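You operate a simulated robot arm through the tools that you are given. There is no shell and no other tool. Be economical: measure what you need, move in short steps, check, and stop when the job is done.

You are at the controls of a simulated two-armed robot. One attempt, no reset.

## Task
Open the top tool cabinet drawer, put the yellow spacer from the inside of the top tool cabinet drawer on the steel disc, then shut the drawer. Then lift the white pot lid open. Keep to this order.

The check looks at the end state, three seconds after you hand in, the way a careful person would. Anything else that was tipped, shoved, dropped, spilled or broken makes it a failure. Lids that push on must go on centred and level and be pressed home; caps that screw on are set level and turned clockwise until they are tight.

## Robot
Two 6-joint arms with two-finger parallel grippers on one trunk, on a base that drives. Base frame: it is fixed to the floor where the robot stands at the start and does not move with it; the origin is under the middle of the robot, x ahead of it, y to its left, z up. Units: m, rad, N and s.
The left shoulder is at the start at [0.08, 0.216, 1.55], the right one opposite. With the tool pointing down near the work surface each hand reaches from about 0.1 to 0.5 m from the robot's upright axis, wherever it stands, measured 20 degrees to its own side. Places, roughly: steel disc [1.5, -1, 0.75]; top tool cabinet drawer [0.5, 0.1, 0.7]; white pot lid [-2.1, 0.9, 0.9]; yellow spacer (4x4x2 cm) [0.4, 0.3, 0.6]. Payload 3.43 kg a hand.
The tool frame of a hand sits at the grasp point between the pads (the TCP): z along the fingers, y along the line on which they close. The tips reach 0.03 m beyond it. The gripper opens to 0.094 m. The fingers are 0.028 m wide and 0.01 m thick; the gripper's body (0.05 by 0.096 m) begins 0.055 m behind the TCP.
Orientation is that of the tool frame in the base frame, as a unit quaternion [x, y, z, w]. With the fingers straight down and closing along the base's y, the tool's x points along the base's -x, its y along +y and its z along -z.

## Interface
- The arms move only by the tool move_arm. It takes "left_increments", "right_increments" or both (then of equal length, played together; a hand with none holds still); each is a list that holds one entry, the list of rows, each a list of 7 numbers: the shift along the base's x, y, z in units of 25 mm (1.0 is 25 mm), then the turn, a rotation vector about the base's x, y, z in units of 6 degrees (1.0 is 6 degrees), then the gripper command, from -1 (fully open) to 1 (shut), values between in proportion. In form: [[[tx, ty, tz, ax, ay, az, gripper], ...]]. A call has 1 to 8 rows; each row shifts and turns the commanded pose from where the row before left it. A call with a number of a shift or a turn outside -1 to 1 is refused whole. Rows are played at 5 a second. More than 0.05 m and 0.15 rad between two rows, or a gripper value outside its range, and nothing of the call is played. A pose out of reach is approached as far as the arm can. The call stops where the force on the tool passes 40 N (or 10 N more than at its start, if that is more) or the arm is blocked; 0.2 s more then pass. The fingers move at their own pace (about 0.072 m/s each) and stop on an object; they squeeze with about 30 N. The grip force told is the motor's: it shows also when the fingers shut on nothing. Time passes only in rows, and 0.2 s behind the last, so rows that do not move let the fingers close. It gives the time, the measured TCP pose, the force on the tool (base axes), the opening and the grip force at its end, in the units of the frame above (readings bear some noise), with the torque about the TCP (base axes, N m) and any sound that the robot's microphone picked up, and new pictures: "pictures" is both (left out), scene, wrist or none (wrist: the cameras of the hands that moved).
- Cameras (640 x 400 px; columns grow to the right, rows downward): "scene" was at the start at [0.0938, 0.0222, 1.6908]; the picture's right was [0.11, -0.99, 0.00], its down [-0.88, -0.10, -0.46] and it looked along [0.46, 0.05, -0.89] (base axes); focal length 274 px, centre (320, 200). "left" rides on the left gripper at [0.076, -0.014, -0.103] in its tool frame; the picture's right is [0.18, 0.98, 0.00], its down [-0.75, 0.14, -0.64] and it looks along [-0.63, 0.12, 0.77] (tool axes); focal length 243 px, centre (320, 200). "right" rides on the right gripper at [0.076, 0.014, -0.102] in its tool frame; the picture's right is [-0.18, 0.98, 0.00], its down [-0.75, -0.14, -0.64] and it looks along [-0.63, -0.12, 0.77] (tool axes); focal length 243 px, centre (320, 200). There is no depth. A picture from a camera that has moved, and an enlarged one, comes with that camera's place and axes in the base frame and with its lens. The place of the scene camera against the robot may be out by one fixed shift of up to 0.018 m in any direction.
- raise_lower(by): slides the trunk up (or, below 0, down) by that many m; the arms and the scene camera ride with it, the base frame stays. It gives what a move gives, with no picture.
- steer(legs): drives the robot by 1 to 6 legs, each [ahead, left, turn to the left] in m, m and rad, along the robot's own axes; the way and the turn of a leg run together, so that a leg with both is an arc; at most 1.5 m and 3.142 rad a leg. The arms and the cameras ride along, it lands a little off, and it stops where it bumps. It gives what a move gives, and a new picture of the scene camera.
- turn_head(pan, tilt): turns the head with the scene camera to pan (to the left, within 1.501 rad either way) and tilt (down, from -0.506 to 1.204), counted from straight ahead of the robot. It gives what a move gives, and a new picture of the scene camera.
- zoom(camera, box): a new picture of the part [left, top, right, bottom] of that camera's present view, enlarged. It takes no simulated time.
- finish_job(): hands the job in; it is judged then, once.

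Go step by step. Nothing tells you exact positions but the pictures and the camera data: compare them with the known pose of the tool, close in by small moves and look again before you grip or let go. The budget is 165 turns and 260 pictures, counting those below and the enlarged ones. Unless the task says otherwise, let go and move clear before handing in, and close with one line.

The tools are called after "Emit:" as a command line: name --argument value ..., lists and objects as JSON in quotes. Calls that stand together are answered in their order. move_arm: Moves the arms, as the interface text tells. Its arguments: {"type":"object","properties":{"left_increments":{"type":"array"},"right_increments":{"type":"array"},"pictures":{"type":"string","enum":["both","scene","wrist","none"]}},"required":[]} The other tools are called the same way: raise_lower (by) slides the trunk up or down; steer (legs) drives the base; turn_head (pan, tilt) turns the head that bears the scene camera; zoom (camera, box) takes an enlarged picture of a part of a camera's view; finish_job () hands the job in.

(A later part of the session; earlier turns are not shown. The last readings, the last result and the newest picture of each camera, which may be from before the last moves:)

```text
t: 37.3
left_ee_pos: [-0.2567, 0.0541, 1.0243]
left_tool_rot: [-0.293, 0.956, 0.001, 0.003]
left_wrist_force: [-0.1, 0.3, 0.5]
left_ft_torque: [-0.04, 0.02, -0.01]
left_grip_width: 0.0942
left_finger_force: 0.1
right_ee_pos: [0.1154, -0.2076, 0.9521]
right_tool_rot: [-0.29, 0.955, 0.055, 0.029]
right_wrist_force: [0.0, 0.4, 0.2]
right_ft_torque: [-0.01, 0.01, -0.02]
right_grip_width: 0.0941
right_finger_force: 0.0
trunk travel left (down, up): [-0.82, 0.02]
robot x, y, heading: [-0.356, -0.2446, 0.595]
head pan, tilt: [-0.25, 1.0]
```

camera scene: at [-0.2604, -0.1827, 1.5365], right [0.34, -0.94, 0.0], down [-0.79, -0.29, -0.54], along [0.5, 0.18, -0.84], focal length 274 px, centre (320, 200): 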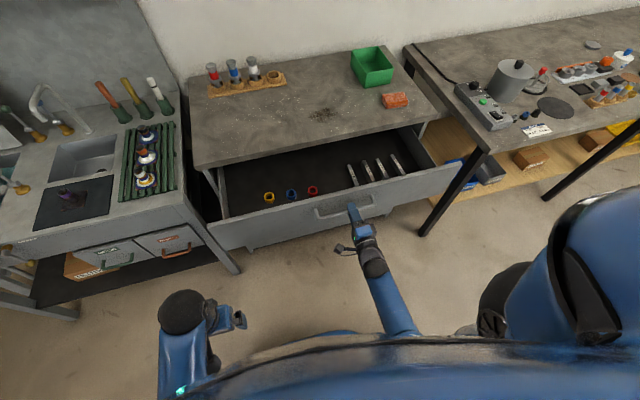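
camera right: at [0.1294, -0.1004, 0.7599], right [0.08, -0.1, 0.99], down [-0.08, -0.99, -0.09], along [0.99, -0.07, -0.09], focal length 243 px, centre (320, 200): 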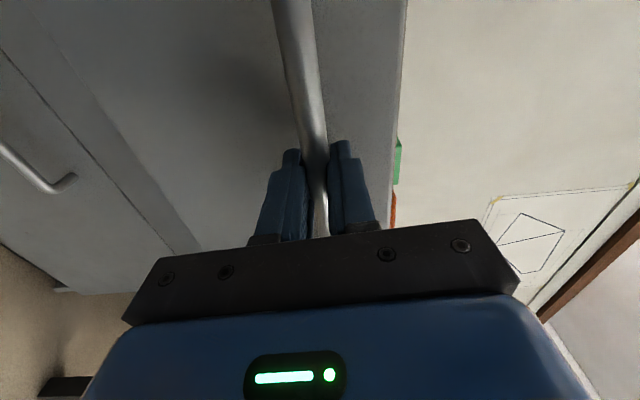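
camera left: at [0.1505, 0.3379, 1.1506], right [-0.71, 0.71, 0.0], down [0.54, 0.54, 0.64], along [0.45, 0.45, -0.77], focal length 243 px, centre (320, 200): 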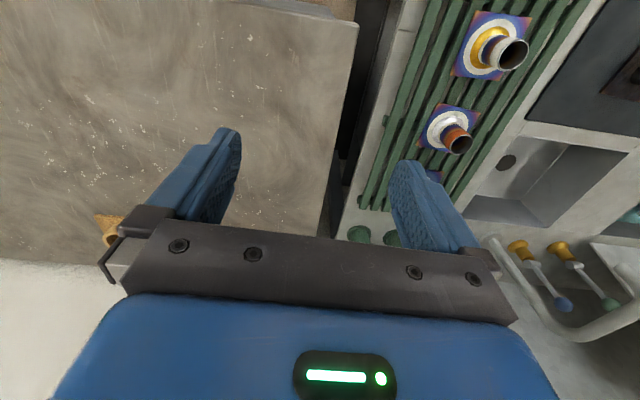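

Now shift the base left and forward so that the ring is within the right hand's reach.

Emit:
steer --legs '[[0, 0.139, 0.02], [0.235, 0, 0]]'

Emit:
turn_head --pan -0.1 --tilt 1.1

Emit:
zoom --camera "right" --box '[0, 0, 640, 400]'

```text
t: 40.0
left_ee_pos: [-0.1505, 0.3054, 1.0259]
left_tool_rot: [-0.301, 0.954, 0.001, 0.004]
left_wrist_force: [0.1, -0.7, -0.6]
left_ft_torque: [0.0, -0.04, -0.01]
left_grip_width: 0.0941
left_finger_force: 0.1
right_ee_pos: [0.2264, 0.0522, 0.9537]
right_tool_rot: [-0.297, 0.953, 0.056, 0.032]
right_wrist_force: [-0.1, -0.4, 0.3]
right_ft_torque: [0.05, -0.02, -0.02]
right_grip_width: 0.094
right_finger_force: 0.0
trunk travel left (down, up): [-0.82, 0.02]
robot x, y, heading: [-0.2407, 0.0098, 0.615]
head pan, tilt: [-0.25, 1.0]
camera scene: at [-0.1564, 0.0639, 1.7374], right [0.36, -0.93, 0.0], down [-0.78, -0.3, -0.54], along [0.51, 0.19, -0.84], focal length 274 px, centre (320, 200)
```

scene: 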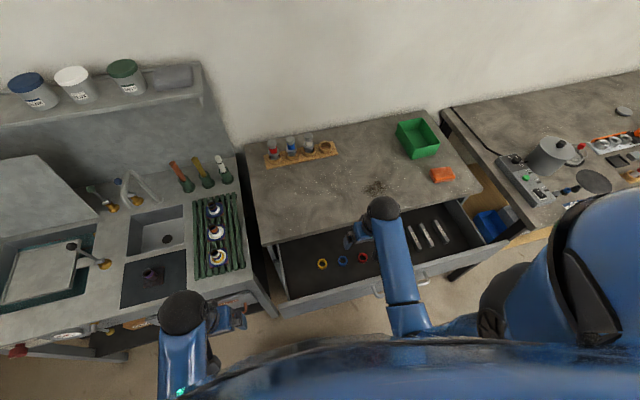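

```text
t: 40.7
left_ee_pos: [-0.148, 0.3079, 1.0248]
left_tool_rot: [-0.301, 0.953, 0.001, 0.002]
left_wrist_force: [0.4, -0.2, 0.0]
left_ft_torque: [0.0, 0.01, 0.0]
left_grip_width: 0.094
left_finger_force: 0.2
right_ee_pos: [0.2285, 0.0532, 0.9525]
right_tool_rot: [-0.298, 0.952, 0.056, 0.031]
right_wrist_force: [-0.5, 0.2, -0.2]
right_ft_torque: [0.01, -0.04, -0.01]
right_grip_width: 0.0943
right_finger_force: 0.1
trunk travel left (down, up): [-0.82, 0.02]
robot x, y, heading: [-0.2445, 0.0124, 0.612]
head pan, tilt: [-0.099, 1.1]
camera scene: at [-0.1637, 0.0729, 1.7305], right [0.49, -0.87, 0.0], down [-0.78, -0.44, -0.46], along [0.4, 0.22, -0.89], focal length 274 px, centre (320, 200)
```

scene: 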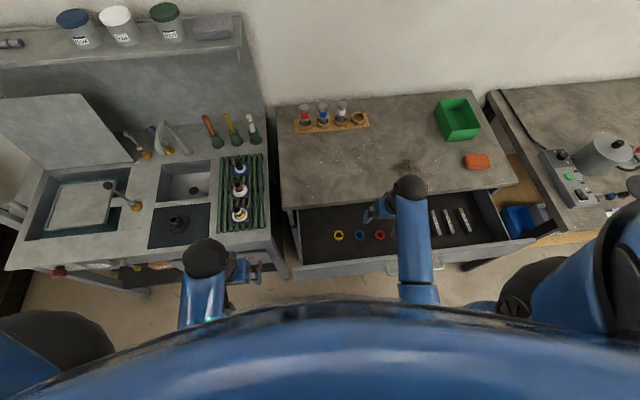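

```text
1.00 times, centred on (320, 200) of right (not enlarged: the box is as wide or as high as the picture)
camera zoom: at [0.154, 0.0095, 1.0466], right [-0.41, 0.91, 0.1], down [0.68, 0.23, 0.69], along [0.6, 0.36, -0.71], focal length 243 px, centre (320, 200)
```

zoom: 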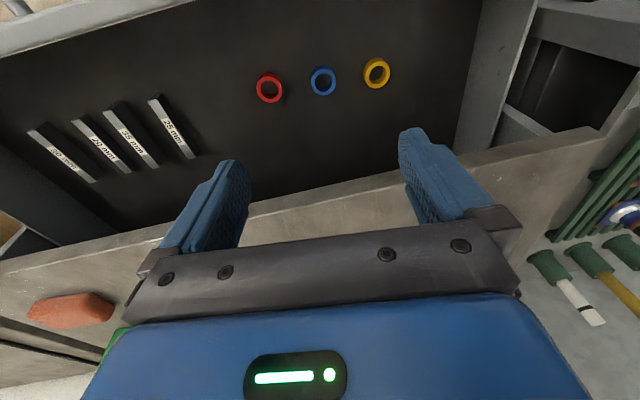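

From both cameras the yellow ring's top is near (0.208, 0.172, 0.66). I'll level the hand sideways and bring it above the ring.

Emit:
move_arm --right_increments '[[[-0.16, 0.95, 0, -0.14, -0.1, 0, -1], [-0.16, 0.95, 0, -0.14, -0.1, 0, -1], [-0.16, 0.95, 0, -0.14, -0.1, 0, -1], [-0.16, 0.95, 0, -0.14, -0.1, 0, -1], [-0.16, 0.95, -0.6, -0.14, -0.1, 0, -1], [0, 0, -1, 0, 0, 0, -1], [0, 0, -1, 0, 0, 0, -1], [0, 0, -1, 0, 0, 0, -1]]]' --pictures "both"

```text
t: 42.5
left_ee_pos: [-0.1485, 0.3095, 1.0248]
left_tool_rot: [-0.302, 0.953, 0.0, 0.002]
left_wrist_force: [0.6, -0.1, -0.2]
left_ft_torque: [0.03, 0.0, -0.01]
left_grip_width: 0.0943
left_finger_force: 0.1
right_ee_pos: [0.209, 0.175, 0.8591]
right_tool_rot: [-0.3, 0.953, 0.014, 0.045]
right_wrist_force: [-0.1, 0.1, -0.6]
right_ft_torque: [0.0, -0.02, -0.02]
right_grip_width: 0.0939
right_finger_force: 0.1
trunk travel left (down, up): [-0.82, 0.02]
robot x, y, heading: [-0.2423, 0.0136, 0.612]
head pan, tilt: [-0.099, 1.1]
camera scene: at [-0.1619, 0.075, 1.7304], right [0.49, -0.87, 0.0], down [-0.78, -0.44, -0.45], along [0.4, 0.22, -0.89], focal length 274 px, centre (320, 200)
camera right: at [0.1289, 0.1373, 0.9533], right [-0.41, 0.91, 0.02], down [0.65, 0.28, 0.71], along [0.64, 0.3, -0.71], focal length 243 px, centre (320, 200)
```

scene: 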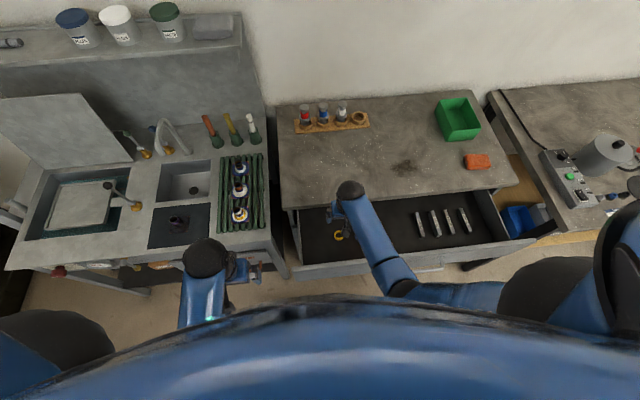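
right: 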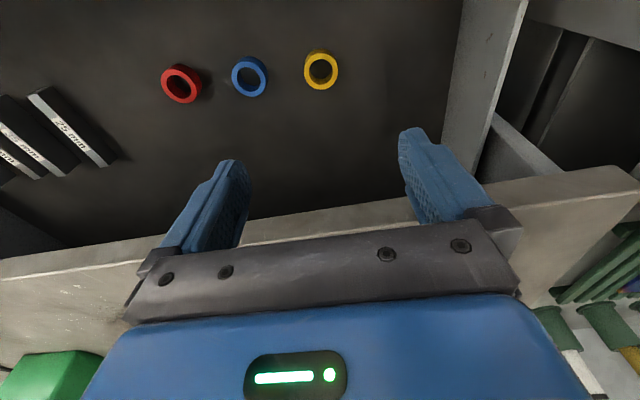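

The hand is centred over the yellow ring; the blue neighbour is close, so I'll narrow the opening to about 6 cm and descend partway.

Emit:
move_arm --right_increments '[[[-0.05, 0.05, -1, 0, 0, 0, -0.3], [-0.05, 0.03, -1, 0, 0, 0, -0.3], [0, 0, -1, 0, 0, 0, -0.3], [0, 0, -1, 0, 0, 0, -0.3], [0, 0, -0.6, 0, 0, 0, -0.3]]]' --pictures "wrist"

```text
t: 43.7
left_ee_pos: [-0.1486, 0.309, 1.0247]
left_tool_rot: [-0.301, 0.953, 0.001, 0.003]
left_wrist_force: [-0.5, -0.5, 0.4]
left_ft_torque: [0.03, 0.0, 0.01]
left_grip_width: 0.0941
left_finger_force: 0.1
right_ee_pos: [0.2068, 0.1754, 0.7454]
right_tool_rot: [-0.3, 0.953, 0.013, 0.044]
right_wrist_force: [-0.3, 0.3, 0.4]
right_ft_torque: [-0.01, -0.01, 0.0]
right_grip_width: 0.0611
right_finger_force: 0.0
trunk travel left (down, up): [-0.82, 0.02]
robot x, y, heading: [-0.2422, 0.0124, 0.614]
head pan, tilt: [-0.099, 1.1]
camera right: at [0.128, 0.139, 0.8392], right [-0.41, 0.91, 0.02], down [0.65, 0.28, 0.71], along [0.64, 0.3, -0.71], focal length 243 px, centre (320, 200)
```

right: 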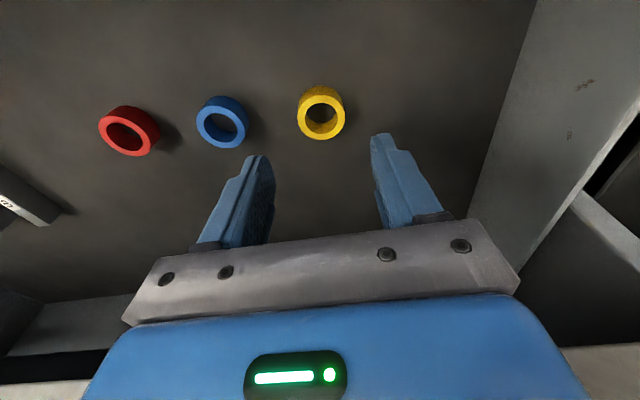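

Ring top is at z≈0.64 with centre (0.210, 0.181). Descend to grasp height and look once more.

Emit:
move_arm --right_increments '[[[0.02, 0.05, -0.9, 0, 0, 0, -0.3], [0.02, 0.05, -0.9, 0, 0, 0, -0.3], [0.02, 0.05, -0.9, 0, 0, 0, -0.3], [0.0, 0.03, -0.8, 0, 0, 0, -0.3]]]' --pictures "wrist"

```text
t: 44.7
left_ee_pos: [-0.1487, 0.3095, 1.0256]
left_tool_rot: [-0.301, 0.953, 0.001, 0.002]
left_wrist_force: [0.2, 0.3, -0.7]
left_ft_torque: [-0.01, -0.02, -0.01]
left_grip_width: 0.0941
left_finger_force: 0.1
right_ee_pos: [0.1926, 0.1625, 0.7022]
right_tool_rot: [-0.301, 0.952, 0.013, 0.045]
right_wrist_force: [-0.2, 0.8, 0.1]
right_ft_torque: [-0.03, 0.02, 0.03]
right_grip_width: 0.0613
right_finger_force: 0.1
right hand out of reach, approached as far as the arm can: row 2, 3, 4
trunk travel left (down, up): [-0.82, 0.02]
robot x, y, heading: [-0.2403, 0.0118, 0.615]
head pan, tilt: [-0.099, 1.1]
camera right: at [0.1136, 0.1269, 0.7947], right [-0.41, 0.91, 0.02], down [0.65, 0.28, 0.71], along [0.64, 0.3, -0.7], focal length 243 px, centre (320, 200)
```

right: 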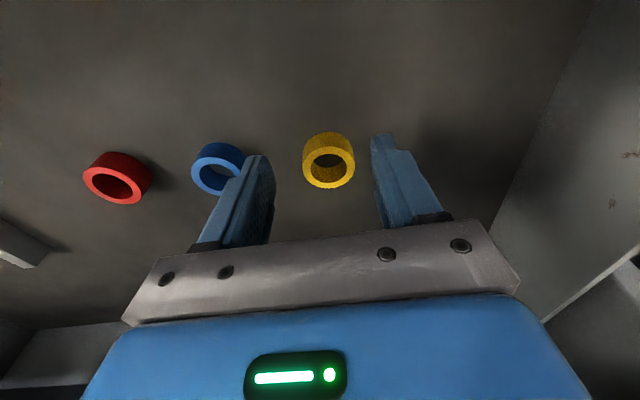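

Vertical reach ran out, so I'll raise the hand slightly and lower the trunk instead.

Emit:
move_arm --right_increments '[[[0.2, 0.2, 1, 0, 0, 0, -0.3], [0.2, 0.2, 0.6, 0, 0, 0, -0.3]]]' --pictures "none"

Emit:
raise_lower --by -0.06

```text
t: 45.3
left_ee_pos: [-0.1496, 0.309, 1.0253]
left_tool_rot: [-0.301, 0.954, 0.001, 0.002]
left_wrist_force: [0.1, -0.7, -0.9]
left_ft_torque: [0.01, 0.01, -0.03]
left_grip_width: 0.094
left_finger_force: 0.1
right_ee_pos: [0.203, 0.1723, 0.7419]
right_tool_rot: [-0.3, 0.953, 0.013, 0.044]
right_wrist_force: [0.7, 0.7, 1.0]
right_ft_torque: [0.0, 0.01, 0.0]
right_grip_width: 0.061
right_finger_force: 0.1
trunk travel left (down, up): [-0.82, 0.02]
robot x, y, heading: [-0.2402, 0.013, 0.612]
head pan, tilt: [-0.099, 1.1]
```

```text
t: 46.3
left_ee_pos: [-0.1496, 0.3088, 0.9639]
left_tool_rot: [-0.302, 0.953, 0.001, 0.003]
left_wrist_force: [-0.1, 0.3, 0.1]
left_ft_torque: [-0.05, 0.0, 0.0]
left_grip_width: 0.0939
left_finger_force: 0.1
right_ee_pos: [0.2043, 0.1727, 0.6826]
right_tool_rot: [-0.299, 0.953, 0.013, 0.044]
right_wrist_force: [0.5, 0.1, 0.6]
right_ft_torque: [0.02, -0.02, -0.01]
right_grip_width: 0.0608
right_finger_force: 0.1
trunk travel left (down, up): [-0.76, 0.08]
robot x, y, heading: [-0.2398, 0.0099, 0.608]
head pan, tilt: [-0.099, 1.1]
```

Emit:
move_arm --right_increments '[[[0.17, 0.29, -0.4, 0, 0, 0, -0.3], [0, 0, -0.6, 0, 0, 0, -0.3]]]' --pictures "wrist"

```text
t: 46.9
left_ee_pos: [-0.151, 0.309, 0.9658]
left_tool_rot: [-0.301, 0.954, 0.001, 0.004]
left_wrist_force: [-0.3, -0.2, 0.4]
left_ft_torque: [-0.01, 0.03, 0.03]
left_grip_width: 0.0941
left_finger_force: 0.1
right_ee_pos: [0.2115, 0.1861, 0.663]
right_tool_rot: [-0.3, 0.952, 0.016, 0.05]
right_wrist_force: [4.3, -0.3, 38.5]
right_ft_torque: [-0.24, 0.21, 0.21]
right_grip_width: 0.0617
right_finger_force: 1.0
trunk travel left (down, up): [-0.76, 0.08]
robot x, y, heading: [-0.2433, 0.0126, 0.615]
head pan, tilt: [-0.099, 1.1]
camera right: at [0.1311, 0.1484, 0.7547], right [-0.41, 0.91, 0.02], down [0.64, 0.27, 0.72], along [0.65, 0.31, -0.7], focal length 243 px, centre (320, 200)
```

right: 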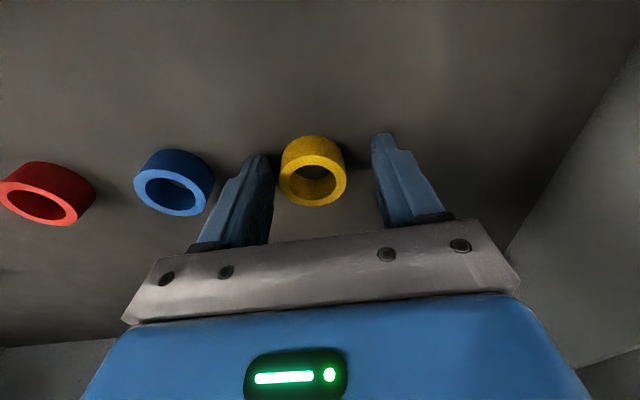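

The tips touch the drawer floor; lift 5 mm, centre slightly and close on the ring.

Emit:
move_arm --right_increments '[[[0.08, -0.12, 0.25, 0, 0, 0, -0.3], [0, 0, 0, 0, 0, 0, 0.1], [0, 0, 0, 0, 0, 0, 0.5], [0, 0, 0, 0, 0, 0, 0.5], [0, 0, 0, 0, 0, 0, 0.5]]]' --pictures "wrist"

```text
t: 48.1
left_ee_pos: [-0.1485, 0.3087, 0.9642]
left_tool_rot: [-0.302, 0.953, 0.001, 0.002]
left_wrist_force: [0.9, 0.6, 0.4]
left_ft_torque: [-0.01, -0.03, 0.02]
left_grip_width: 0.0941
left_finger_force: 0.0
right_ee_pos: [0.2101, 0.1761, 0.6626]
right_tool_rot: [-0.3, 0.953, 0.013, 0.043]
right_wrist_force: [0.4, 0.2, 0.8]
right_ft_torque: [-0.02, 0.0, 0.01]
right_grip_width: 0.0388
right_finger_force: 30.3
trunk travel left (down, up): [-0.76, 0.08]
robot x, y, heading: [-0.2448, 0.013, 0.611]
head pan, tilt: [-0.099, 1.1]
camera right: at [0.1312, 0.1412, 0.7562], right [-0.41, 0.91, 0.01], down [0.65, 0.28, 0.71], along [0.64, 0.3, -0.71], focal length 243 px, centre (320, 200)
```

right: 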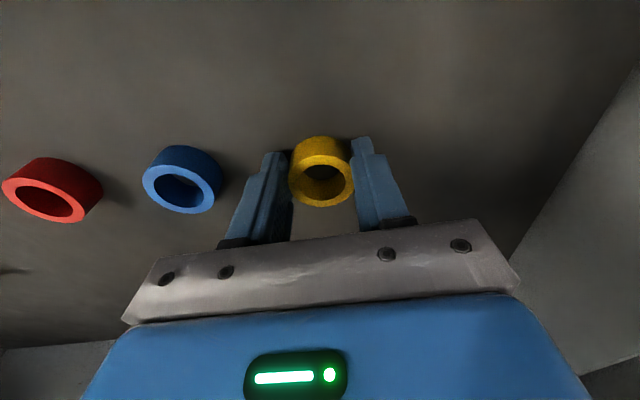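

The spacer is held (38.8 mm). Lift it clear of the drawer.

Emit:
move_arm --right_increments '[[[0, 0, 1, 0, 0, 0, 0.5], [0, 0, 1, 0, 0, 0, 0.5], [0, 0, 1, 0, 0, 0, 0.5], [0, 0, 1, 0, 0, 0, 0.5], [0, 0, 1, 0, 0, 0, 0.5], [0, 0, 1, 0, 0, 0, 0.5], [0, 0, 1, 0, 0, 0, 0.5], [0, 0, 1, 0, 0, 0, 0.5]]]' --pictures "both"

```text
t: 49.9
left_ee_pos: [-0.148, 0.309, 0.9642]
left_tool_rot: [-0.302, 0.953, 0.0, 0.003]
left_wrist_force: [-0.4, -0.3, 0.3]
left_ft_torque: [0.01, 0.0, 0.0]
left_grip_width: 0.094
left_finger_force: 0.1
right_ee_pos: [0.2102, 0.1773, 0.8613]
right_tool_rot: [-0.3, 0.953, 0.013, 0.044]
right_wrist_force: [0.4, 0.2, -0.2]
right_ft_torque: [-0.01, -0.01, -0.03]
right_grip_width: 0.0385
right_finger_force: 30.3
trunk travel left (down, up): [-0.76, 0.08]
robot x, y, heading: [-0.2414, 0.0115, 0.616]
head pan, tilt: [-0.099, 1.1]
camera scene: at [-0.1625, 0.0743, 1.6704], right [0.49, -0.87, 0.0], down [-0.78, -0.44, -0.45], along [0.4, 0.22, -0.89], focal length 274 px, centre (320, 200)
camera right: at [0.1311, 0.1416, 0.9548], right [-0.41, 0.91, 0.02], down [0.65, 0.28, 0.71], along [0.64, 0.3, -0.71], focal length 243 px, centre (320, 200)
```

scene: 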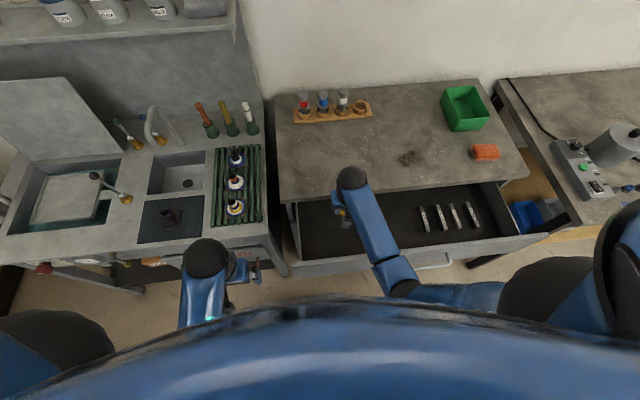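
right: 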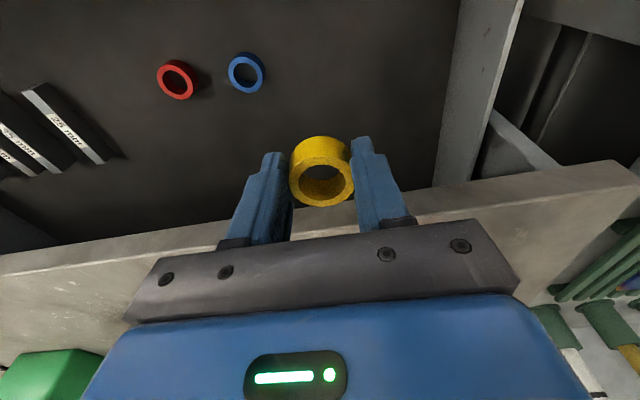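

Spacer is out. I'll back off from the drawer, raise the trunk and look right toward the second table.

Emit:
steer --legs '[[-0.3, 0, 0]]'

Emit:
raise_lower --by 0.07

Emit:
turn_head --pan -1.2 --tilt 0.6

```text
t: 52.0
left_ee_pos: [-0.3999, 0.1329, 0.9643]
left_tool_rot: [-0.305, 0.952, 0.001, 0.002]
left_wrist_force: [0.2, 0.2, 0.3]
left_ft_torque: [0.0, 0.01, 0.01]
left_grip_width: 0.094
left_finger_force: 0.1
right_ee_pos: [-0.0403, 0.0031, 0.8601]
right_tool_rot: [-0.302, 0.952, 0.013, 0.044]
right_wrist_force: [0.0, -0.9, 0.0]
right_ft_torque: [0.0, 0.02, -0.01]
right_grip_width: 0.0389
right_finger_force: 29.9
trunk travel left (down, up): [-0.76, 0.08]
robot x, y, heading: [-0.4932, -0.1697, 0.616]
head pan, tilt: [-0.099, 1.1]
camera scene: at [-0.4112, -0.1012, 1.6701], right [0.5, -0.87, 0.0], down [-0.77, -0.44, -0.45], along [0.39, 0.22, -0.89], focal length 274 px, centre (320, 200)
```

scene: 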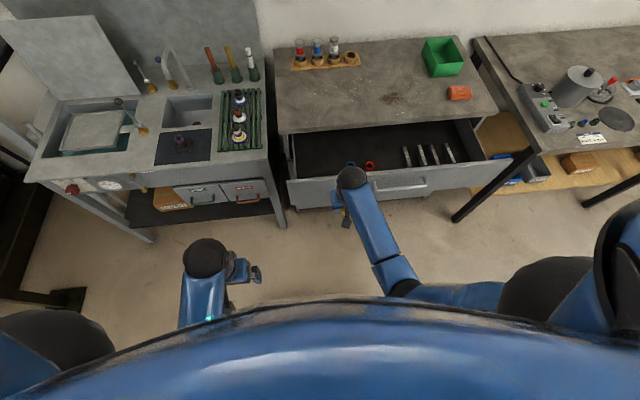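

```text
t: 53.0
left_ee_pos: [-0.401, 0.1318, 1.0341]
left_tool_rot: [-0.304, 0.953, 0.001, 0.002]
left_wrist_force: [-0.5, -0.2, -0.1]
left_ft_torque: [0.01, 0.0, 0.0]
left_grip_width: 0.0938
left_finger_force: 0.1
right_ee_pos: [-0.0419, 0.0023, 0.9303]
right_tool_rot: [-0.302, 0.952, 0.014, 0.044]
right_wrist_force: [0.1, 0.6, -1.0]
right_ft_torque: [0.02, 0.01, -0.01]
right_grip_width: 0.0386
right_finger_force: 29.6
trunk travel left (down, up): [-0.83, 0.01]
robot x, y, heading: [-0.4936, -0.17, 0.618]
head pan, tilt: [-0.099, 1.1]
```

```text
t: 54.4
left_ee_pos: [-0.4016, 0.1303, 1.0341]
left_tool_rot: [-0.305, 0.952, 0.001, 0.002]
left_wrist_force: [-0.6, -0.5, -0.1]
left_ft_torque: [0.0, -0.02, 0.01]
left_grip_width: 0.0937
left_finger_force: 0.0
right_ee_pos: [-0.0413, 0.0028, 0.9304]
right_tool_rot: [-0.302, 0.952, 0.013, 0.044]
right_wrist_force: [0.0, 0.1, 0.2]
right_ft_torque: [0.01, 0.03, 0.01]
right_grip_width: 0.0384
right_finger_force: 30.2
trunk travel left (down, up): [-0.83, 0.01]
robot x, y, heading: [-0.4942, -0.1728, 0.626]
head pan, tilt: [-1.201, 0.6]
camera scene: at [-0.3948, -0.1829, 1.779], right [-0.55, -0.84, 0.0], down [-0.47, 0.31, -0.82], along [0.69, -0.45, -0.57], focal length 274 px, centre (320, 200)
```

scene: 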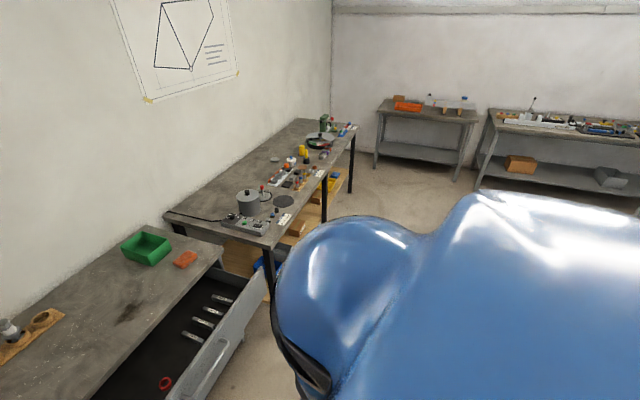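

The floor to the right is clear. I'll drive sideways along the table, then look at the disc.

Emit:
steer --legs '[[0, -0.84, 0], [0, -0.84, 0]]'

Emit:
turn_head --pan -0.1 --tilt 0.8

```text
t: 62.9
left_ee_pos: [0.5751, -1.2404, 1.0342]
left_tool_rot: [-0.306, 0.952, 0.0, 0.002]
left_wrist_force: [-0.6, -0.2, 0.3]
left_ft_torque: [-0.01, -0.02, 0.02]
left_grip_width: 0.0941
left_finger_force: 0.0
right_ee_pos: [0.9348, -1.3681, 0.9307]
right_tool_rot: [-0.305, 0.951, 0.013, 0.045]
right_wrist_force: [0.1, -0.9, 0.3]
right_ft_torque: [-0.05, -0.01, 0.03]
right_grip_width: 0.0386
right_finger_force: 30.6
trunk travel left (down, up): [-0.83, 0.01]
robot x, y, heading: [0.4842, -1.5395, 0.624]
head pan, tilt: [-1.201, 0.6]
camera scene: at [0.582, -1.5542, 1.7791], right [-0.55, -0.84, 0.0], down [-0.47, 0.31, -0.83], along [0.69, -0.45, -0.56], focal length 274 px, centre (320, 200)
```

scene: 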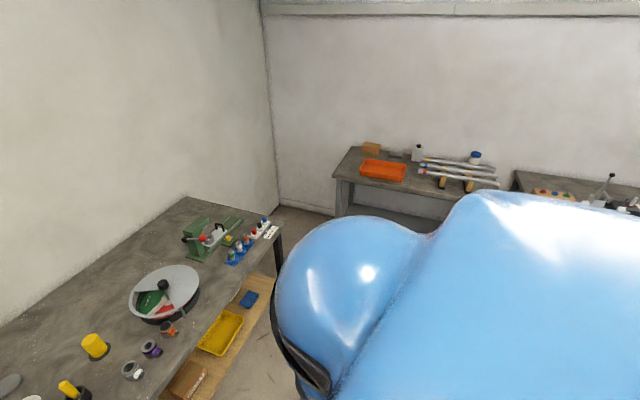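

```text
t: 64.3
left_ee_pos: [0.5748, -1.2424, 1.0334]
left_tool_rot: [-0.307, 0.952, 0.001, 0.002]
left_wrist_force: [-0.7, -0.2, -0.7]
left_ft_torque: [0.0, 0.0, -0.03]
left_grip_width: 0.0941
left_finger_force: 0.2
right_ee_pos: [0.9353, -1.37, 0.9314]
right_tool_rot: [-0.304, 0.952, 0.013, 0.045]
right_wrist_force: [0.3, -1.1, -0.3]
right_ft_torque: [0.0, -0.01, -0.01]
right_grip_width: 0.0385
right_finger_force: 30.7
trunk travel left (down, up): [-0.83, 0.01]
robot x, y, heading: [0.488, -1.5401, 0.629]
head pan, tilt: [-0.099, 0.799]
camera scene: at [0.5788, -1.467, 1.7621], right [0.5, -0.87, 0.0], down [-0.62, -0.36, -0.7], along [0.6, 0.35, -0.72], focal length 274 px, centre (320, 200)
```

scene: 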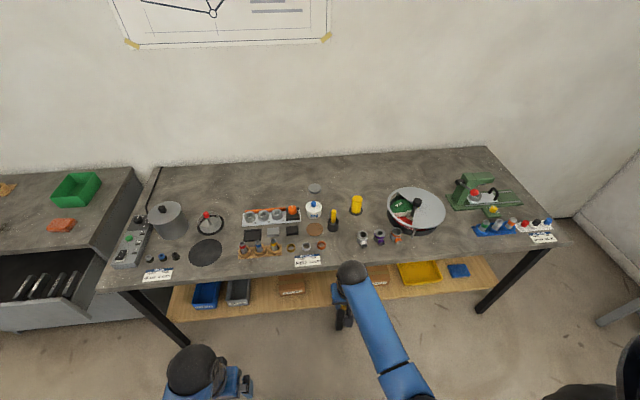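

Emit:
zoom --camera "scene" --box '[230, 165, 390, 265]'

```text
4.00 times, centred on (310, 215) of scene
camera zoom: at [0.5788, -1.467, 1.7621], right [0.5, -0.87, 0.0], down [-0.62, -0.36, -0.7], along [0.6, 0.35, -0.72], focal length 1096 px, centre (360, 140)
```

zoom: 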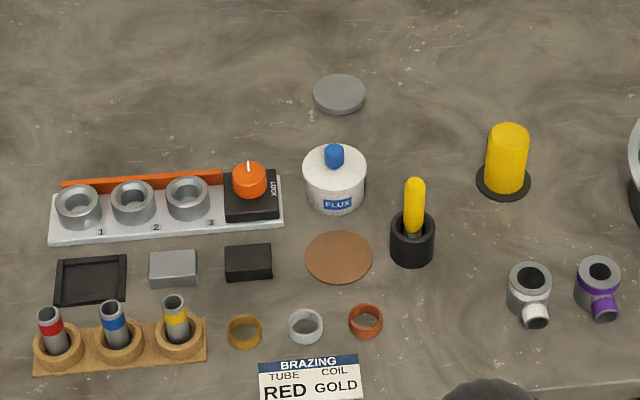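

The steel disc is the small grey disc behind the FLUX jar; triangulating gives about (1.42, -0.96, 0.815). I'll raise the right hand for clearance before driving in.

Emit:
move_arm --right_increments '[[[0, 0, 1, 0, 0, 0, 0.5], [0, 0, 1, 0, 0, 0, 0.5], [0, 0, 1, 0, 0, 0, 0.5], [0, 0, 1, 0, 0, 0, 0.5], [0, 0, 1, 0, 0, 0, 0.5], [0, 0, 1, 0, 0, 0, 0.5]]]' --pictures "none"

```text
t: 65.7
left_ee_pos: [0.5746, -1.241, 1.0334]
left_tool_rot: [-0.307, 0.952, 0.001, 0.002]
left_wrist_force: [-0.1, 0.1, -0.5]
left_ft_torque: [-0.02, 0.01, -0.03]
left_grip_width: 0.0941
left_finger_force: 0.0
right_ee_pos: [0.9362, -1.368, 1.0685]
right_tool_rot: [-0.304, 0.951, 0.013, 0.044]
right_wrist_force: [0.6, 0.0, -0.9]
right_ft_torque: [-0.03, 0.01, 0.0]
right_grip_width: 0.0386
right_finger_force: 30.3
right hand out of reach, approached as far as the arm can: row 6
trunk travel left (down, up): [-0.83, 0.01]
robot x, y, heading: [0.4841, -1.5396, 0.629]
head pan, tilt: [-0.099, 0.799]
```

Emit:
steer --legs '[[0, 0.1, -0.01], [0.34, 0, 0]]'

Emit:
turn_head --pan -0.1 --tilt 0.9

```text
t: 68.6
left_ee_pos: [0.784, -0.9704, 1.0357]
left_tool_rot: [-0.305, 0.952, 0.001, 0.003]
left_wrist_force: [-0.6, -0.2, 0.7]
left_ft_torque: [-0.03, -0.02, -0.01]
left_grip_width: 0.094
left_finger_force: 0.0
right_ee_pos: [1.1443, -1.0999, 1.0685]
right_tool_rot: [-0.302, 0.952, 0.014, 0.045]
right_wrist_force: [0.0, -0.3, -0.3]
right_ft_torque: [-0.01, 0.01, -0.01]
right_grip_width: 0.0383
right_finger_force: 30.1
trunk travel left (down, up): [-0.83, 0.01]
robot x, y, heading: [0.6937, -1.2679, 0.617]
head pan, tilt: [-0.099, 0.799]
camera scene: at [0.7847, -1.1979, 1.7625], right [0.5, -0.87, 0.0], down [-0.62, -0.35, -0.7], along [0.61, 0.35, -0.71], focal length 274 px, centre (320, 200)
```

scene: 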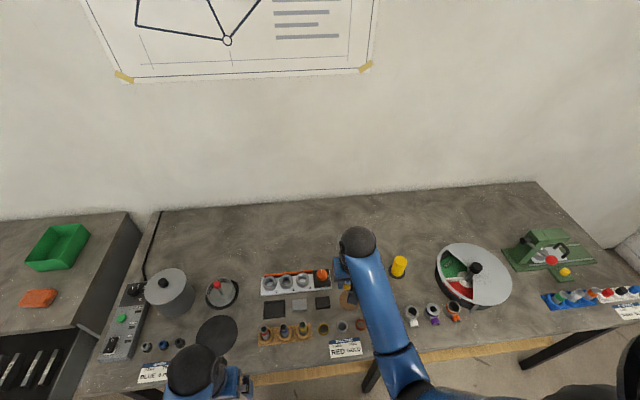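

```text
t: 69.3
left_ee_pos: [0.7853, -0.9712, 1.0337]
left_tool_rot: [-0.304, 0.953, 0.001, 0.003]
left_wrist_force: [-0.3, 0.0, 0.0]
left_ft_torque: [-0.01, 0.03, 0.0]
left_grip_width: 0.094
left_finger_force: 0.2
right_ee_pos: [1.1449, -1.1011, 1.0676]
right_tool_rot: [-0.302, 0.952, 0.013, 0.044]
right_wrist_force: [0.0, -1.4, 0.7]
right_ft_torque: [0.01, 0.0, -0.01]
right_grip_width: 0.0383
right_finger_force: 30.3
trunk travel left (down, up): [-0.83, 0.01]
robot x, y, heading: [0.6954, -1.267, 0.622]
head pan, tilt: [-0.099, 0.901]
camera scene: at [0.7824, -1.1995, 1.7544], right [0.5, -0.87, 0.0], down [-0.68, -0.39, -0.62], along [0.54, 0.31, -0.78], focal length 274 px, centre (320, 200)
```

scene: 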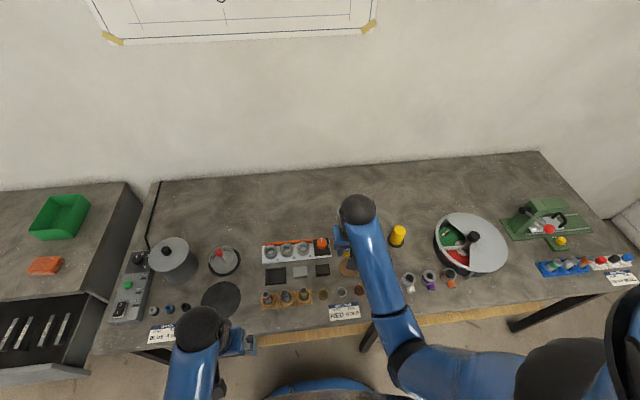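

No bump; the disc is now hidden behind the arm. I'll extend the right arm forward at height while drawing the left hand slightly back, then view from the wrist.

Emit:
move_arm --right_increments '[[[0.82, 0.58, 0, 0, 0, 0, 0.5], [0.82, 0.58, 0, 0, 0, 0, 0.5], [0.82, 0.58, 0, 0, 0, 0, 0.5], [0.82, 0.58, 0, 0, 0, 0, 0.5], [0.82, 0.58, 0, 0, 0, 0, 0.5], [0.82, 0.58, 0, 0, 0, 0, 0.5]]]' --left_increments '[[[-0.4, -0.3, 0, 0, 0, 0, -1], [-0.4, -0.3, 0, 0, 0, 0, -1], [-0.4, -0.3, 0, 0, 0, 0, -1], [-0.4, -0.3, 0, 0, 0, 0, -1], [0, 0, 0, 0, 0, 0, -1], [0, 0, 0, 0, 0, 0, -1]]]' --pictures "both"

```text
t: 70.7
left_ee_pos: [0.7473, -0.9994, 1.0353]
left_tool_rot: [-0.304, 0.953, 0.0, 0.002]
left_wrist_force: [0.5, 0.1, 0.6]
left_ft_torque: [0.0, 0.03, -0.02]
left_grip_width: 0.0939
left_finger_force: 0.1
right_ee_pos: [1.2694, -1.0116, 1.0679]
right_tool_rot: [-0.302, 0.952, 0.013, 0.043]
right_wrist_force: [-0.2, -0.3, 0.4]
right_ft_torque: [0.02, 0.04, 0.0]
right_grip_width: 0.0384
right_finger_force: 30.3
trunk travel left (down, up): [-0.83, 0.01]
robot x, y, heading: [0.6956, -1.273, 0.618]
head pan, tilt: [-0.099, 0.901]
camera scene: at [0.7853, -1.1979, 1.7541], right [0.5, -0.87, 0.0], down [-0.68, -0.39, -0.62], along [0.54, 0.31, -0.78], focal length 274 px, centre (320, 200)
camera right: at [1.1901, -1.0482, 1.1617], right [-0.42, 0.91, 0.02], down [0.65, 0.28, 0.71], along [0.64, 0.31, -0.71], focal length 243 px, centre (320, 200)
camera left: at [0.692, -1.056, 1.1374], right [-0.72, 0.69, 0.0], down [0.53, 0.55, 0.65], along [0.45, 0.46, -0.76], focal length 243 px, centre (320, 200)
```

scene: 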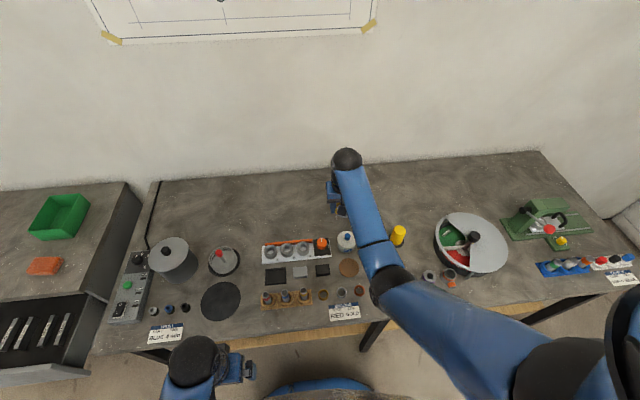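
right: 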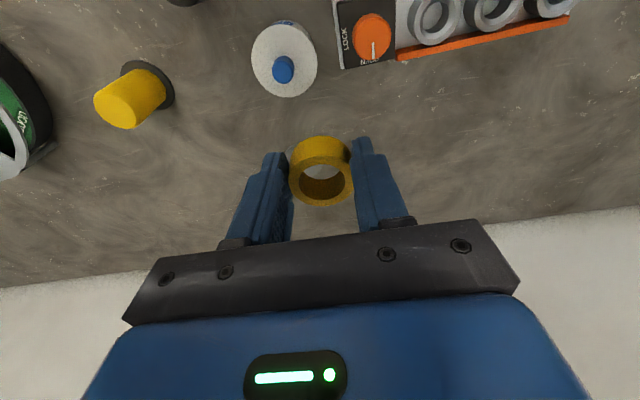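
left: 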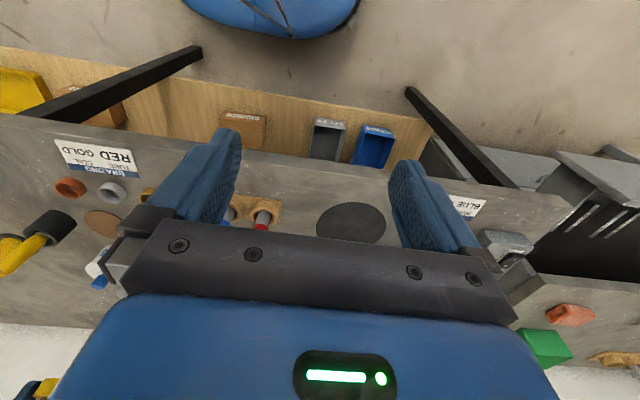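

The disc is just visible through the ring. I'll extend further forward so it shows beyond the ring.

Emit:
move_arm --right_increments '[[[0.82, 0.58, 0, 0, 0, 0, 0.5], [0.82, 0.58, 0, 0, 0, 0, 0.5], [0.82, 0.58, 0, 0, 0, 0, 0.5]]]' --pictures "wrist"

```text
t: 71.5
left_ee_pos: [0.7466, -0.9985, 1.0342]
left_tool_rot: [-0.304, 0.953, 0.001, 0.002]
left_wrist_force: [1.0, 0.2, 0.3]
left_ft_torque: [0.02, 0.02, -0.01]
left_grip_width: 0.0943
left_finger_force: 0.1
right_ee_pos: [1.3315, -0.9691, 1.0673]
right_tool_rot: [-0.302, 0.952, 0.013, 0.044]
right_wrist_force: [0.5, 0.6, -0.6]
right_ft_torque: [0.0, -0.03, -0.02]
right_grip_width: 0.0383
right_finger_force: 30.2
trunk travel left (down, up): [-0.83, 0.01]
robot x, y, heading: [0.6926, -1.2713, 0.617]
head pan, tilt: [-0.099, 0.901]
camera right: at [1.2516, -1.0056, 1.1613], right [-0.42, 0.91, 0.02], down [0.65, 0.28, 0.71], along [0.64, 0.31, -0.71], focal length 243 px, centre (320, 200)
```

right: 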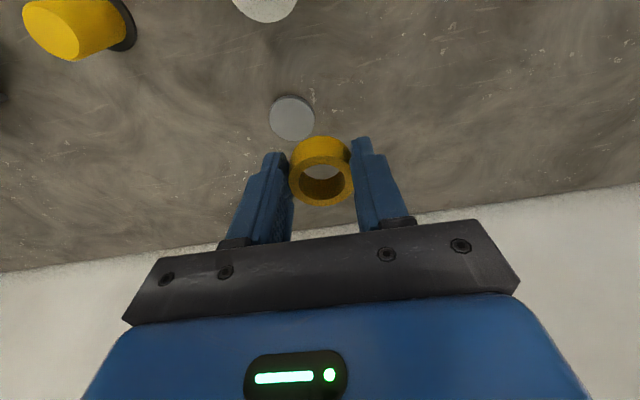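

The disc is at about (1.42, -0.966), matching the earlier estimate. Lower the trunk some and move above it.

Emit:
raise_lower --by -0.08

Emit:
move_arm --right_increments '[[[0.9, 0, 0, 0, 0, 0, 0.5], [0.9, 0, 0, 0, 0, 0, 0.5], [0.9, 0, 0, 0, 0, 0, 0.5], [0.86, 0, 0, 0, 0, 0, 0.5]]]' --pictures "wrist"

```text
t: 72.6
left_ee_pos: [0.7469, -1.001, 0.9547]
left_tool_rot: [-0.304, 0.953, 0.001, 0.002]
left_wrist_force: [0.3, -0.6, 0.6]
left_ft_torque: [0.02, 0.02, -0.05]
left_grip_width: 0.0939
left_finger_force: 0.0
right_ee_pos: [1.3305, -0.9694, 0.9889]
right_tool_rot: [-0.301, 0.952, 0.014, 0.045]
right_wrist_force: [-0.3, 0.0, -1.3]
right_ft_torque: [-0.01, 0.0, -0.02]
right_grip_width: 0.0386
right_finger_force: 30.3
trunk travel left (down, up): [-0.75, 0.09]
robot x, y, heading: [0.6966, -1.2675, 0.618]
head pan, tilt: [-0.099, 0.901]
```

```text
t: 73.6
left_ee_pos: [0.7462, -1.0007, 0.9553]
left_tool_rot: [-0.304, 0.953, 0.002, 0.002]
left_wrist_force: [0.3, 0.3, 0.9]
left_ft_torque: [0.03, -0.03, 0.0]
left_grip_width: 0.0938
left_finger_force: 0.0
right_ee_pos: [1.4029, -0.9814, 0.9957]
right_tool_rot: [-0.301, 0.952, 0.014, 0.045]
right_wrist_force: [0.6, 0.2, -1.0]
right_ft_torque: [-0.02, -0.02, -0.01]
right_grip_width: 0.0383
right_finger_force: 30.1
right hand out of reach, approached as far as the arm can: row 3, 4
trunk travel left (down, up): [-0.75, 0.09]
robot x, y, heading: [0.6952, -1.2714, 0.618]
head pan, tilt: [-0.099, 0.901]
camera right: at [1.3244, -1.0182, 1.0885], right [-0.42, 0.91, 0.02], down [0.65, 0.28, 0.71], along [0.64, 0.31, -0.71], focal length 243 px, centre (320, 200)
```

right: 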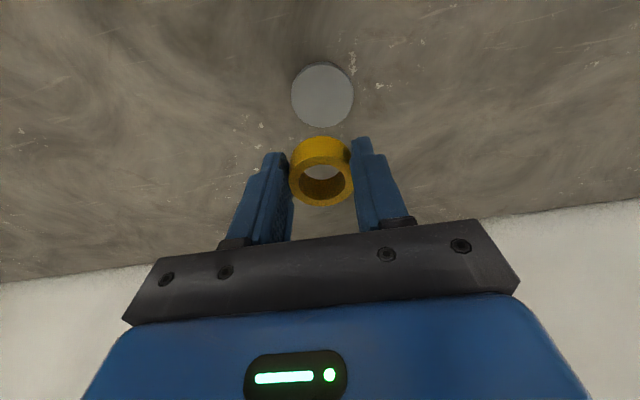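

Lateral alignment is good. Lower the trunk 9 cm and close the remaining 2 cm forward.

Emit:
raise_lower --by -0.09

Emit:
move_arm --right_increments '[[[0.3, 0.24, 0, 0, 0, 0, 0.5], [0.3, 0.24, 0, 0, 0, 0, 0.5]]]' --pictures "both"

```text
t: 74.9
left_ee_pos: [0.7456, -1.0005, 0.866]
left_tool_rot: [-0.305, 0.952, 0.001, 0.002]
left_wrist_force: [-0.1, 0.2, 0.3]
left_ft_torque: [0.02, -0.02, 0.0]
left_grip_width: 0.0939
left_finger_force: 0.1
right_ee_pos: [1.4026, -0.9812, 0.9049]
right_tool_rot: [-0.302, 0.952, 0.013, 0.044]
right_wrist_force: [0.7, -1.0, -0.2]
right_ft_torque: [0.0, 0.0, 0.01]
right_grip_width: 0.0383
right_finger_force: 29.9
trunk travel left (down, up): [-0.66, 0.18]
robot x, y, heading: [0.6943, -1.2695, 0.617]
head pan, tilt: [-0.099, 0.901]
```

```text
t: 75.5
left_ee_pos: [0.7462, -0.9994, 0.8647]
left_tool_rot: [-0.304, 0.953, 0.001, 0.002]
left_wrist_force: [-0.4, 0.1, -0.4]
left_ft_torque: [0.01, -0.02, -0.01]
left_grip_width: 0.0941
left_finger_force: 0.1
right_ee_pos: [1.4062, -0.9806, 0.9111]
right_tool_rot: [-0.302, 0.952, 0.013, 0.044]
right_wrist_force: [0.9, 0.7, 0.1]
right_ft_torque: [0.01, -0.01, -0.01]
right_grip_width: 0.0385
right_finger_force: 29.4
right hand out of reach, approached as far as the arm can: row 1, 2
trunk travel left (down, up): [-0.66, 0.18]
robot x, y, heading: [0.6938, -1.2712, 0.618]
head pan, tilt: [-0.099, 0.901]
camera scene: at [0.7841, -1.1988, 1.5842], right [0.5, -0.87, 0.0], down [-0.68, -0.39, -0.62], along [0.54, 0.31, -0.78], focal length 274 px, centre (320, 200)
camera right: at [1.3257, -1.0158, 1.0041], right [-0.42, 0.91, 0.02], down [0.65, 0.28, 0.71], along [0.64, 0.31, -0.71], focal length 243 px, centre (320, 200)
```

scene: 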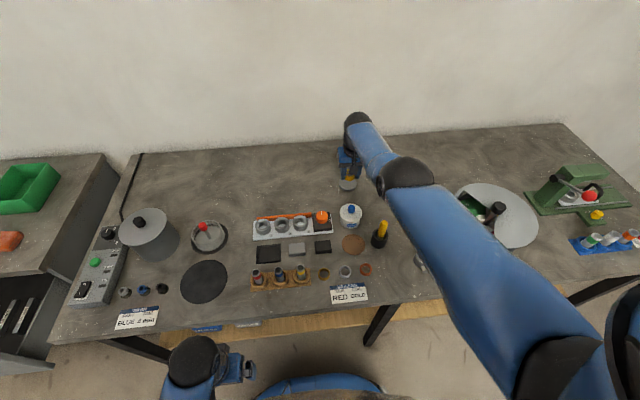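
right: 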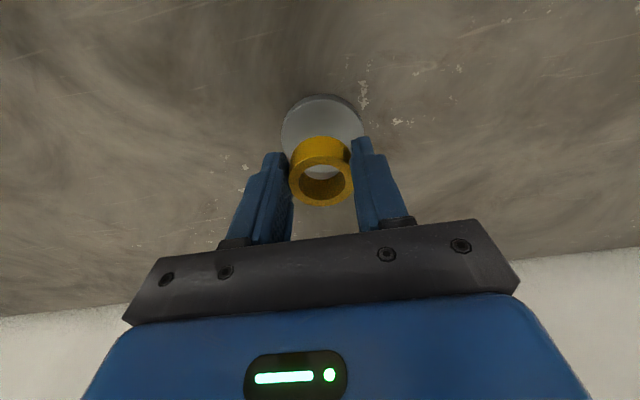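

The arm is at its forward limit, so I'll edge the base forward by 2 cm.

Emit:
steer --legs '[[0.035, 0, 0]]'

```text
t: 76.3
left_ee_pos: [0.7687, -0.9836, 0.8666]
left_tool_rot: [-0.304, 0.953, 0.002, 0.006]
left_wrist_force: [0.0, 0.1, -0.3]
left_ft_torque: [0.05, -0.03, 0.01]
left_grip_width: 0.0941
left_finger_force: 0.1
right_ee_pos: [1.4272, -0.9643, 0.9159]
right_tool_rot: [-0.302, 0.952, 0.015, 0.048]
right_wrist_force: [-0.8, 0.2, -0.4]
right_ft_torque: [0.02, -0.07, 0.01]
right_grip_width: 0.0381
right_finger_force: 29.7
trunk travel left (down, up): [-0.66, 0.18]
robot x, y, heading: [0.7216, -1.251, 0.62]
head pan, tilt: [-0.099, 0.901]
camera scene: at [0.8034, -1.1852, 1.5851], right [0.5, -0.87, 0.0], down [-0.68, -0.39, -0.63], along [0.54, 0.31, -0.78], focal length 274 px, centre (320, 200)
```

scene: 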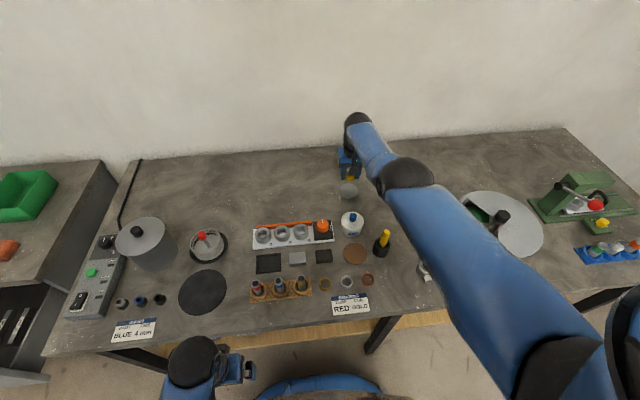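

Emit:
move_arm --right_increments '[[[-0.3, -0.2, 0, 0, 0, 0, 0.5], [0, 0, -0.6, 0, 0, 0, 0.5], [0, 0, 0, 0, 0, 0, 0.5]]]' --pictures "both"

```text
t: 77.1
left_ee_pos: [0.7717, -0.9806, 0.8655]
left_tool_rot: [-0.305, 0.953, 0.001, 0.001]
left_wrist_force: [0.1, 0.3, -0.5]
left_ft_torque: [0.03, 0.0, -0.04]
left_grip_width: 0.0939
left_finger_force: 0.0
right_ee_pos: [1.4246, -0.9634, 0.8956]
right_tool_rot: [-0.302, 0.952, 0.014, 0.045]
right_wrist_force: [0.6, 0.4, 0.2]
right_ft_torque: [-0.01, -0.01, -0.03]
right_grip_width: 0.0381
right_finger_force: 30.1
trunk travel left (down, up): [-0.66, 0.18]
robot x, y, heading: [0.7208, -1.2467, 0.615]
head pan, tilt: [-0.099, 0.901]
camera scene: at [0.812, -1.1788, 1.5841], right [0.5, -0.87, 0.0], down [-0.68, -0.39, -0.62], along [0.54, 0.31, -0.78], focal length 274 px, centre (320, 200)
camera right: at [1.3451, -1.0007, 0.9888], right [-0.42, 0.91, 0.02], down [0.65, 0.28, 0.71], along [0.64, 0.31, -0.71], focal length 243 px, centre (320, 200)
```

scene: 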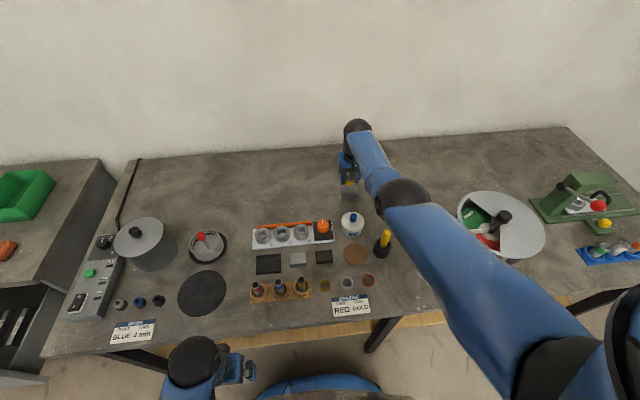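
right: 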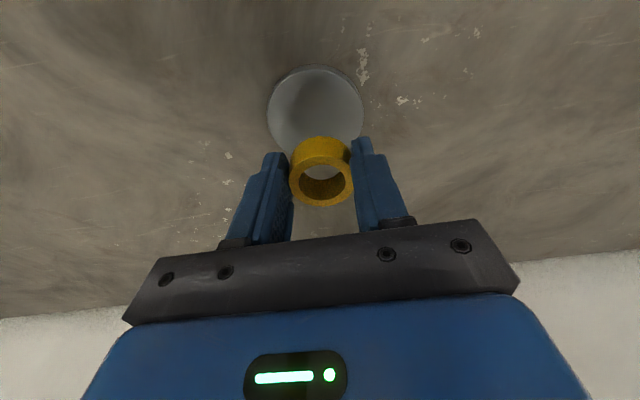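

Disc centre refined to (1.416, -0.968, 0.82). Shift back ~1 cm and descend close to contact.

Emit:
move_arm --right_increments '[[[-0.3, -0.3, -0.4, 0, 0, 0, 0.5], [0, 0, -0.6, 0, 0, 0, 0.5], [0, 0, -0.4, 0, 0, 0, 0.5]]]' --pictures "wrist"

Emit:
zoom --camera "scene" --box '[300, 120, 400, 220]'

```text
t: 77.9
left_ee_pos: [0.7707, -0.9816, 0.8654]
left_tool_rot: [-0.304, 0.953, 0.002, 0.003]
left_wrist_force: [-0.4, -0.1, -0.1]
left_ft_torque: [-0.02, -0.02, 0.01]
left_grip_width: 0.0941
left_finger_force: 0.1
right_ee_pos: [1.4168, -0.9723, 0.8684]
right_tool_rot: [-0.302, 0.952, 0.016, 0.051]
right_wrist_force: [2.4, 0.9, 23.9]
right_ft_torque: [0.03, -0.02, -0.03]
right_grip_width: 0.0381
right_finger_force: 30.2
trunk travel left (down, up): [-0.66, 0.18]
robot x, y, heading: [0.7206, -1.2503, 0.612]
head pan, tilt: [-0.099, 0.901]
camera right: at [1.3367, -1.0092, 0.961], right [-0.42, 0.91, 0.02], down [0.64, 0.28, 0.72], along [0.65, 0.31, -0.7], focal length 243 px, centre (320, 200)
```

right: 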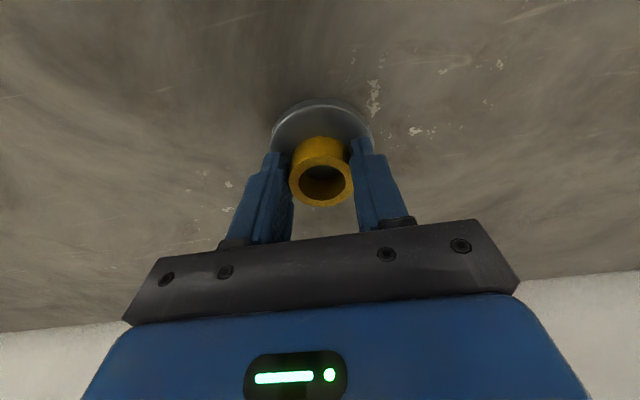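

```text
4.00 times, centred on (350, 170) of scene
camera zoom: at [0.8068, -1.1813, 1.585], right [0.5, -0.87, 0.0], down [-0.68, -0.39, -0.62], along [0.54, 0.31, -0.78], focal length 1096 px, centre (200, 320)
```

zoom: 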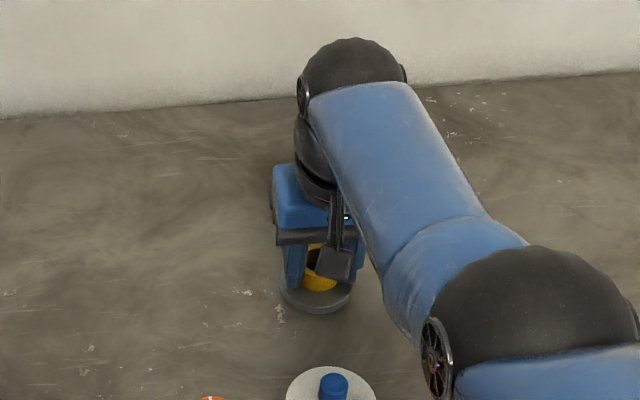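

The ring is seated on the disc (24 N contact at z 0.868) and well centred. Ease off, open, and lift away.

Emit:
move_arm --right_increments '[[[0, 0, 0.12, 0, 0, 0, 0.5], [0, 0, 0, 0, 0, 0, -0.2], [0, 0, 0, 0, 0, 0, -0.5], [0, 0, 0, 0, 0, 0, -0.5]]]' --pictures "wrist"

```text
t: 78.9
left_ee_pos: [0.7726, -0.9807, 0.8657]
left_tool_rot: [-0.304, 0.953, 0.001, 0.003]
left_wrist_force: [0.1, -0.2, 0.2]
left_ft_torque: [-0.06, 0.01, 0.02]
left_grip_width: 0.0942
left_finger_force: 0.0
right_ee_pos: [1.4135, -0.9737, 0.863]
right_tool_rot: [-0.302, 0.952, 0.012, 0.042]
right_wrist_force: [-0.2, 0.0, 0.1]
right_ft_torque: [0.01, -0.03, 0.05]
right_grip_width: 0.0706
right_finger_force: 0.0
trunk travel left (down, up): [-0.66, 0.18]
robot x, y, heading: [0.7204, -1.2505, 0.618]
head pan, tilt: [-0.099, 0.901]
camera right: at [1.3365, -1.0097, 0.9567], right [-0.42, 0.91, 0.01], down [0.65, 0.29, 0.71], along [0.64, 0.3, -0.71], focal length 243 px, centre (320, 200)
```

right: 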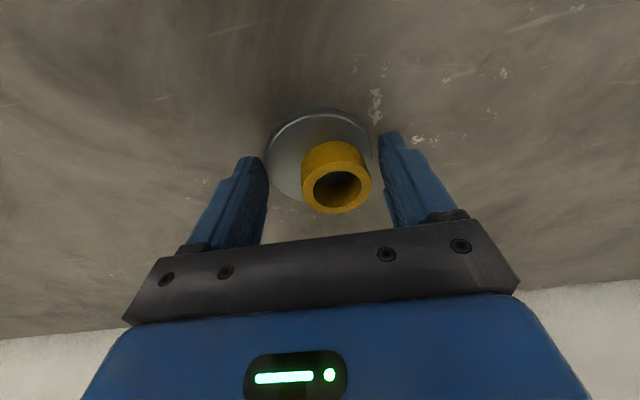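

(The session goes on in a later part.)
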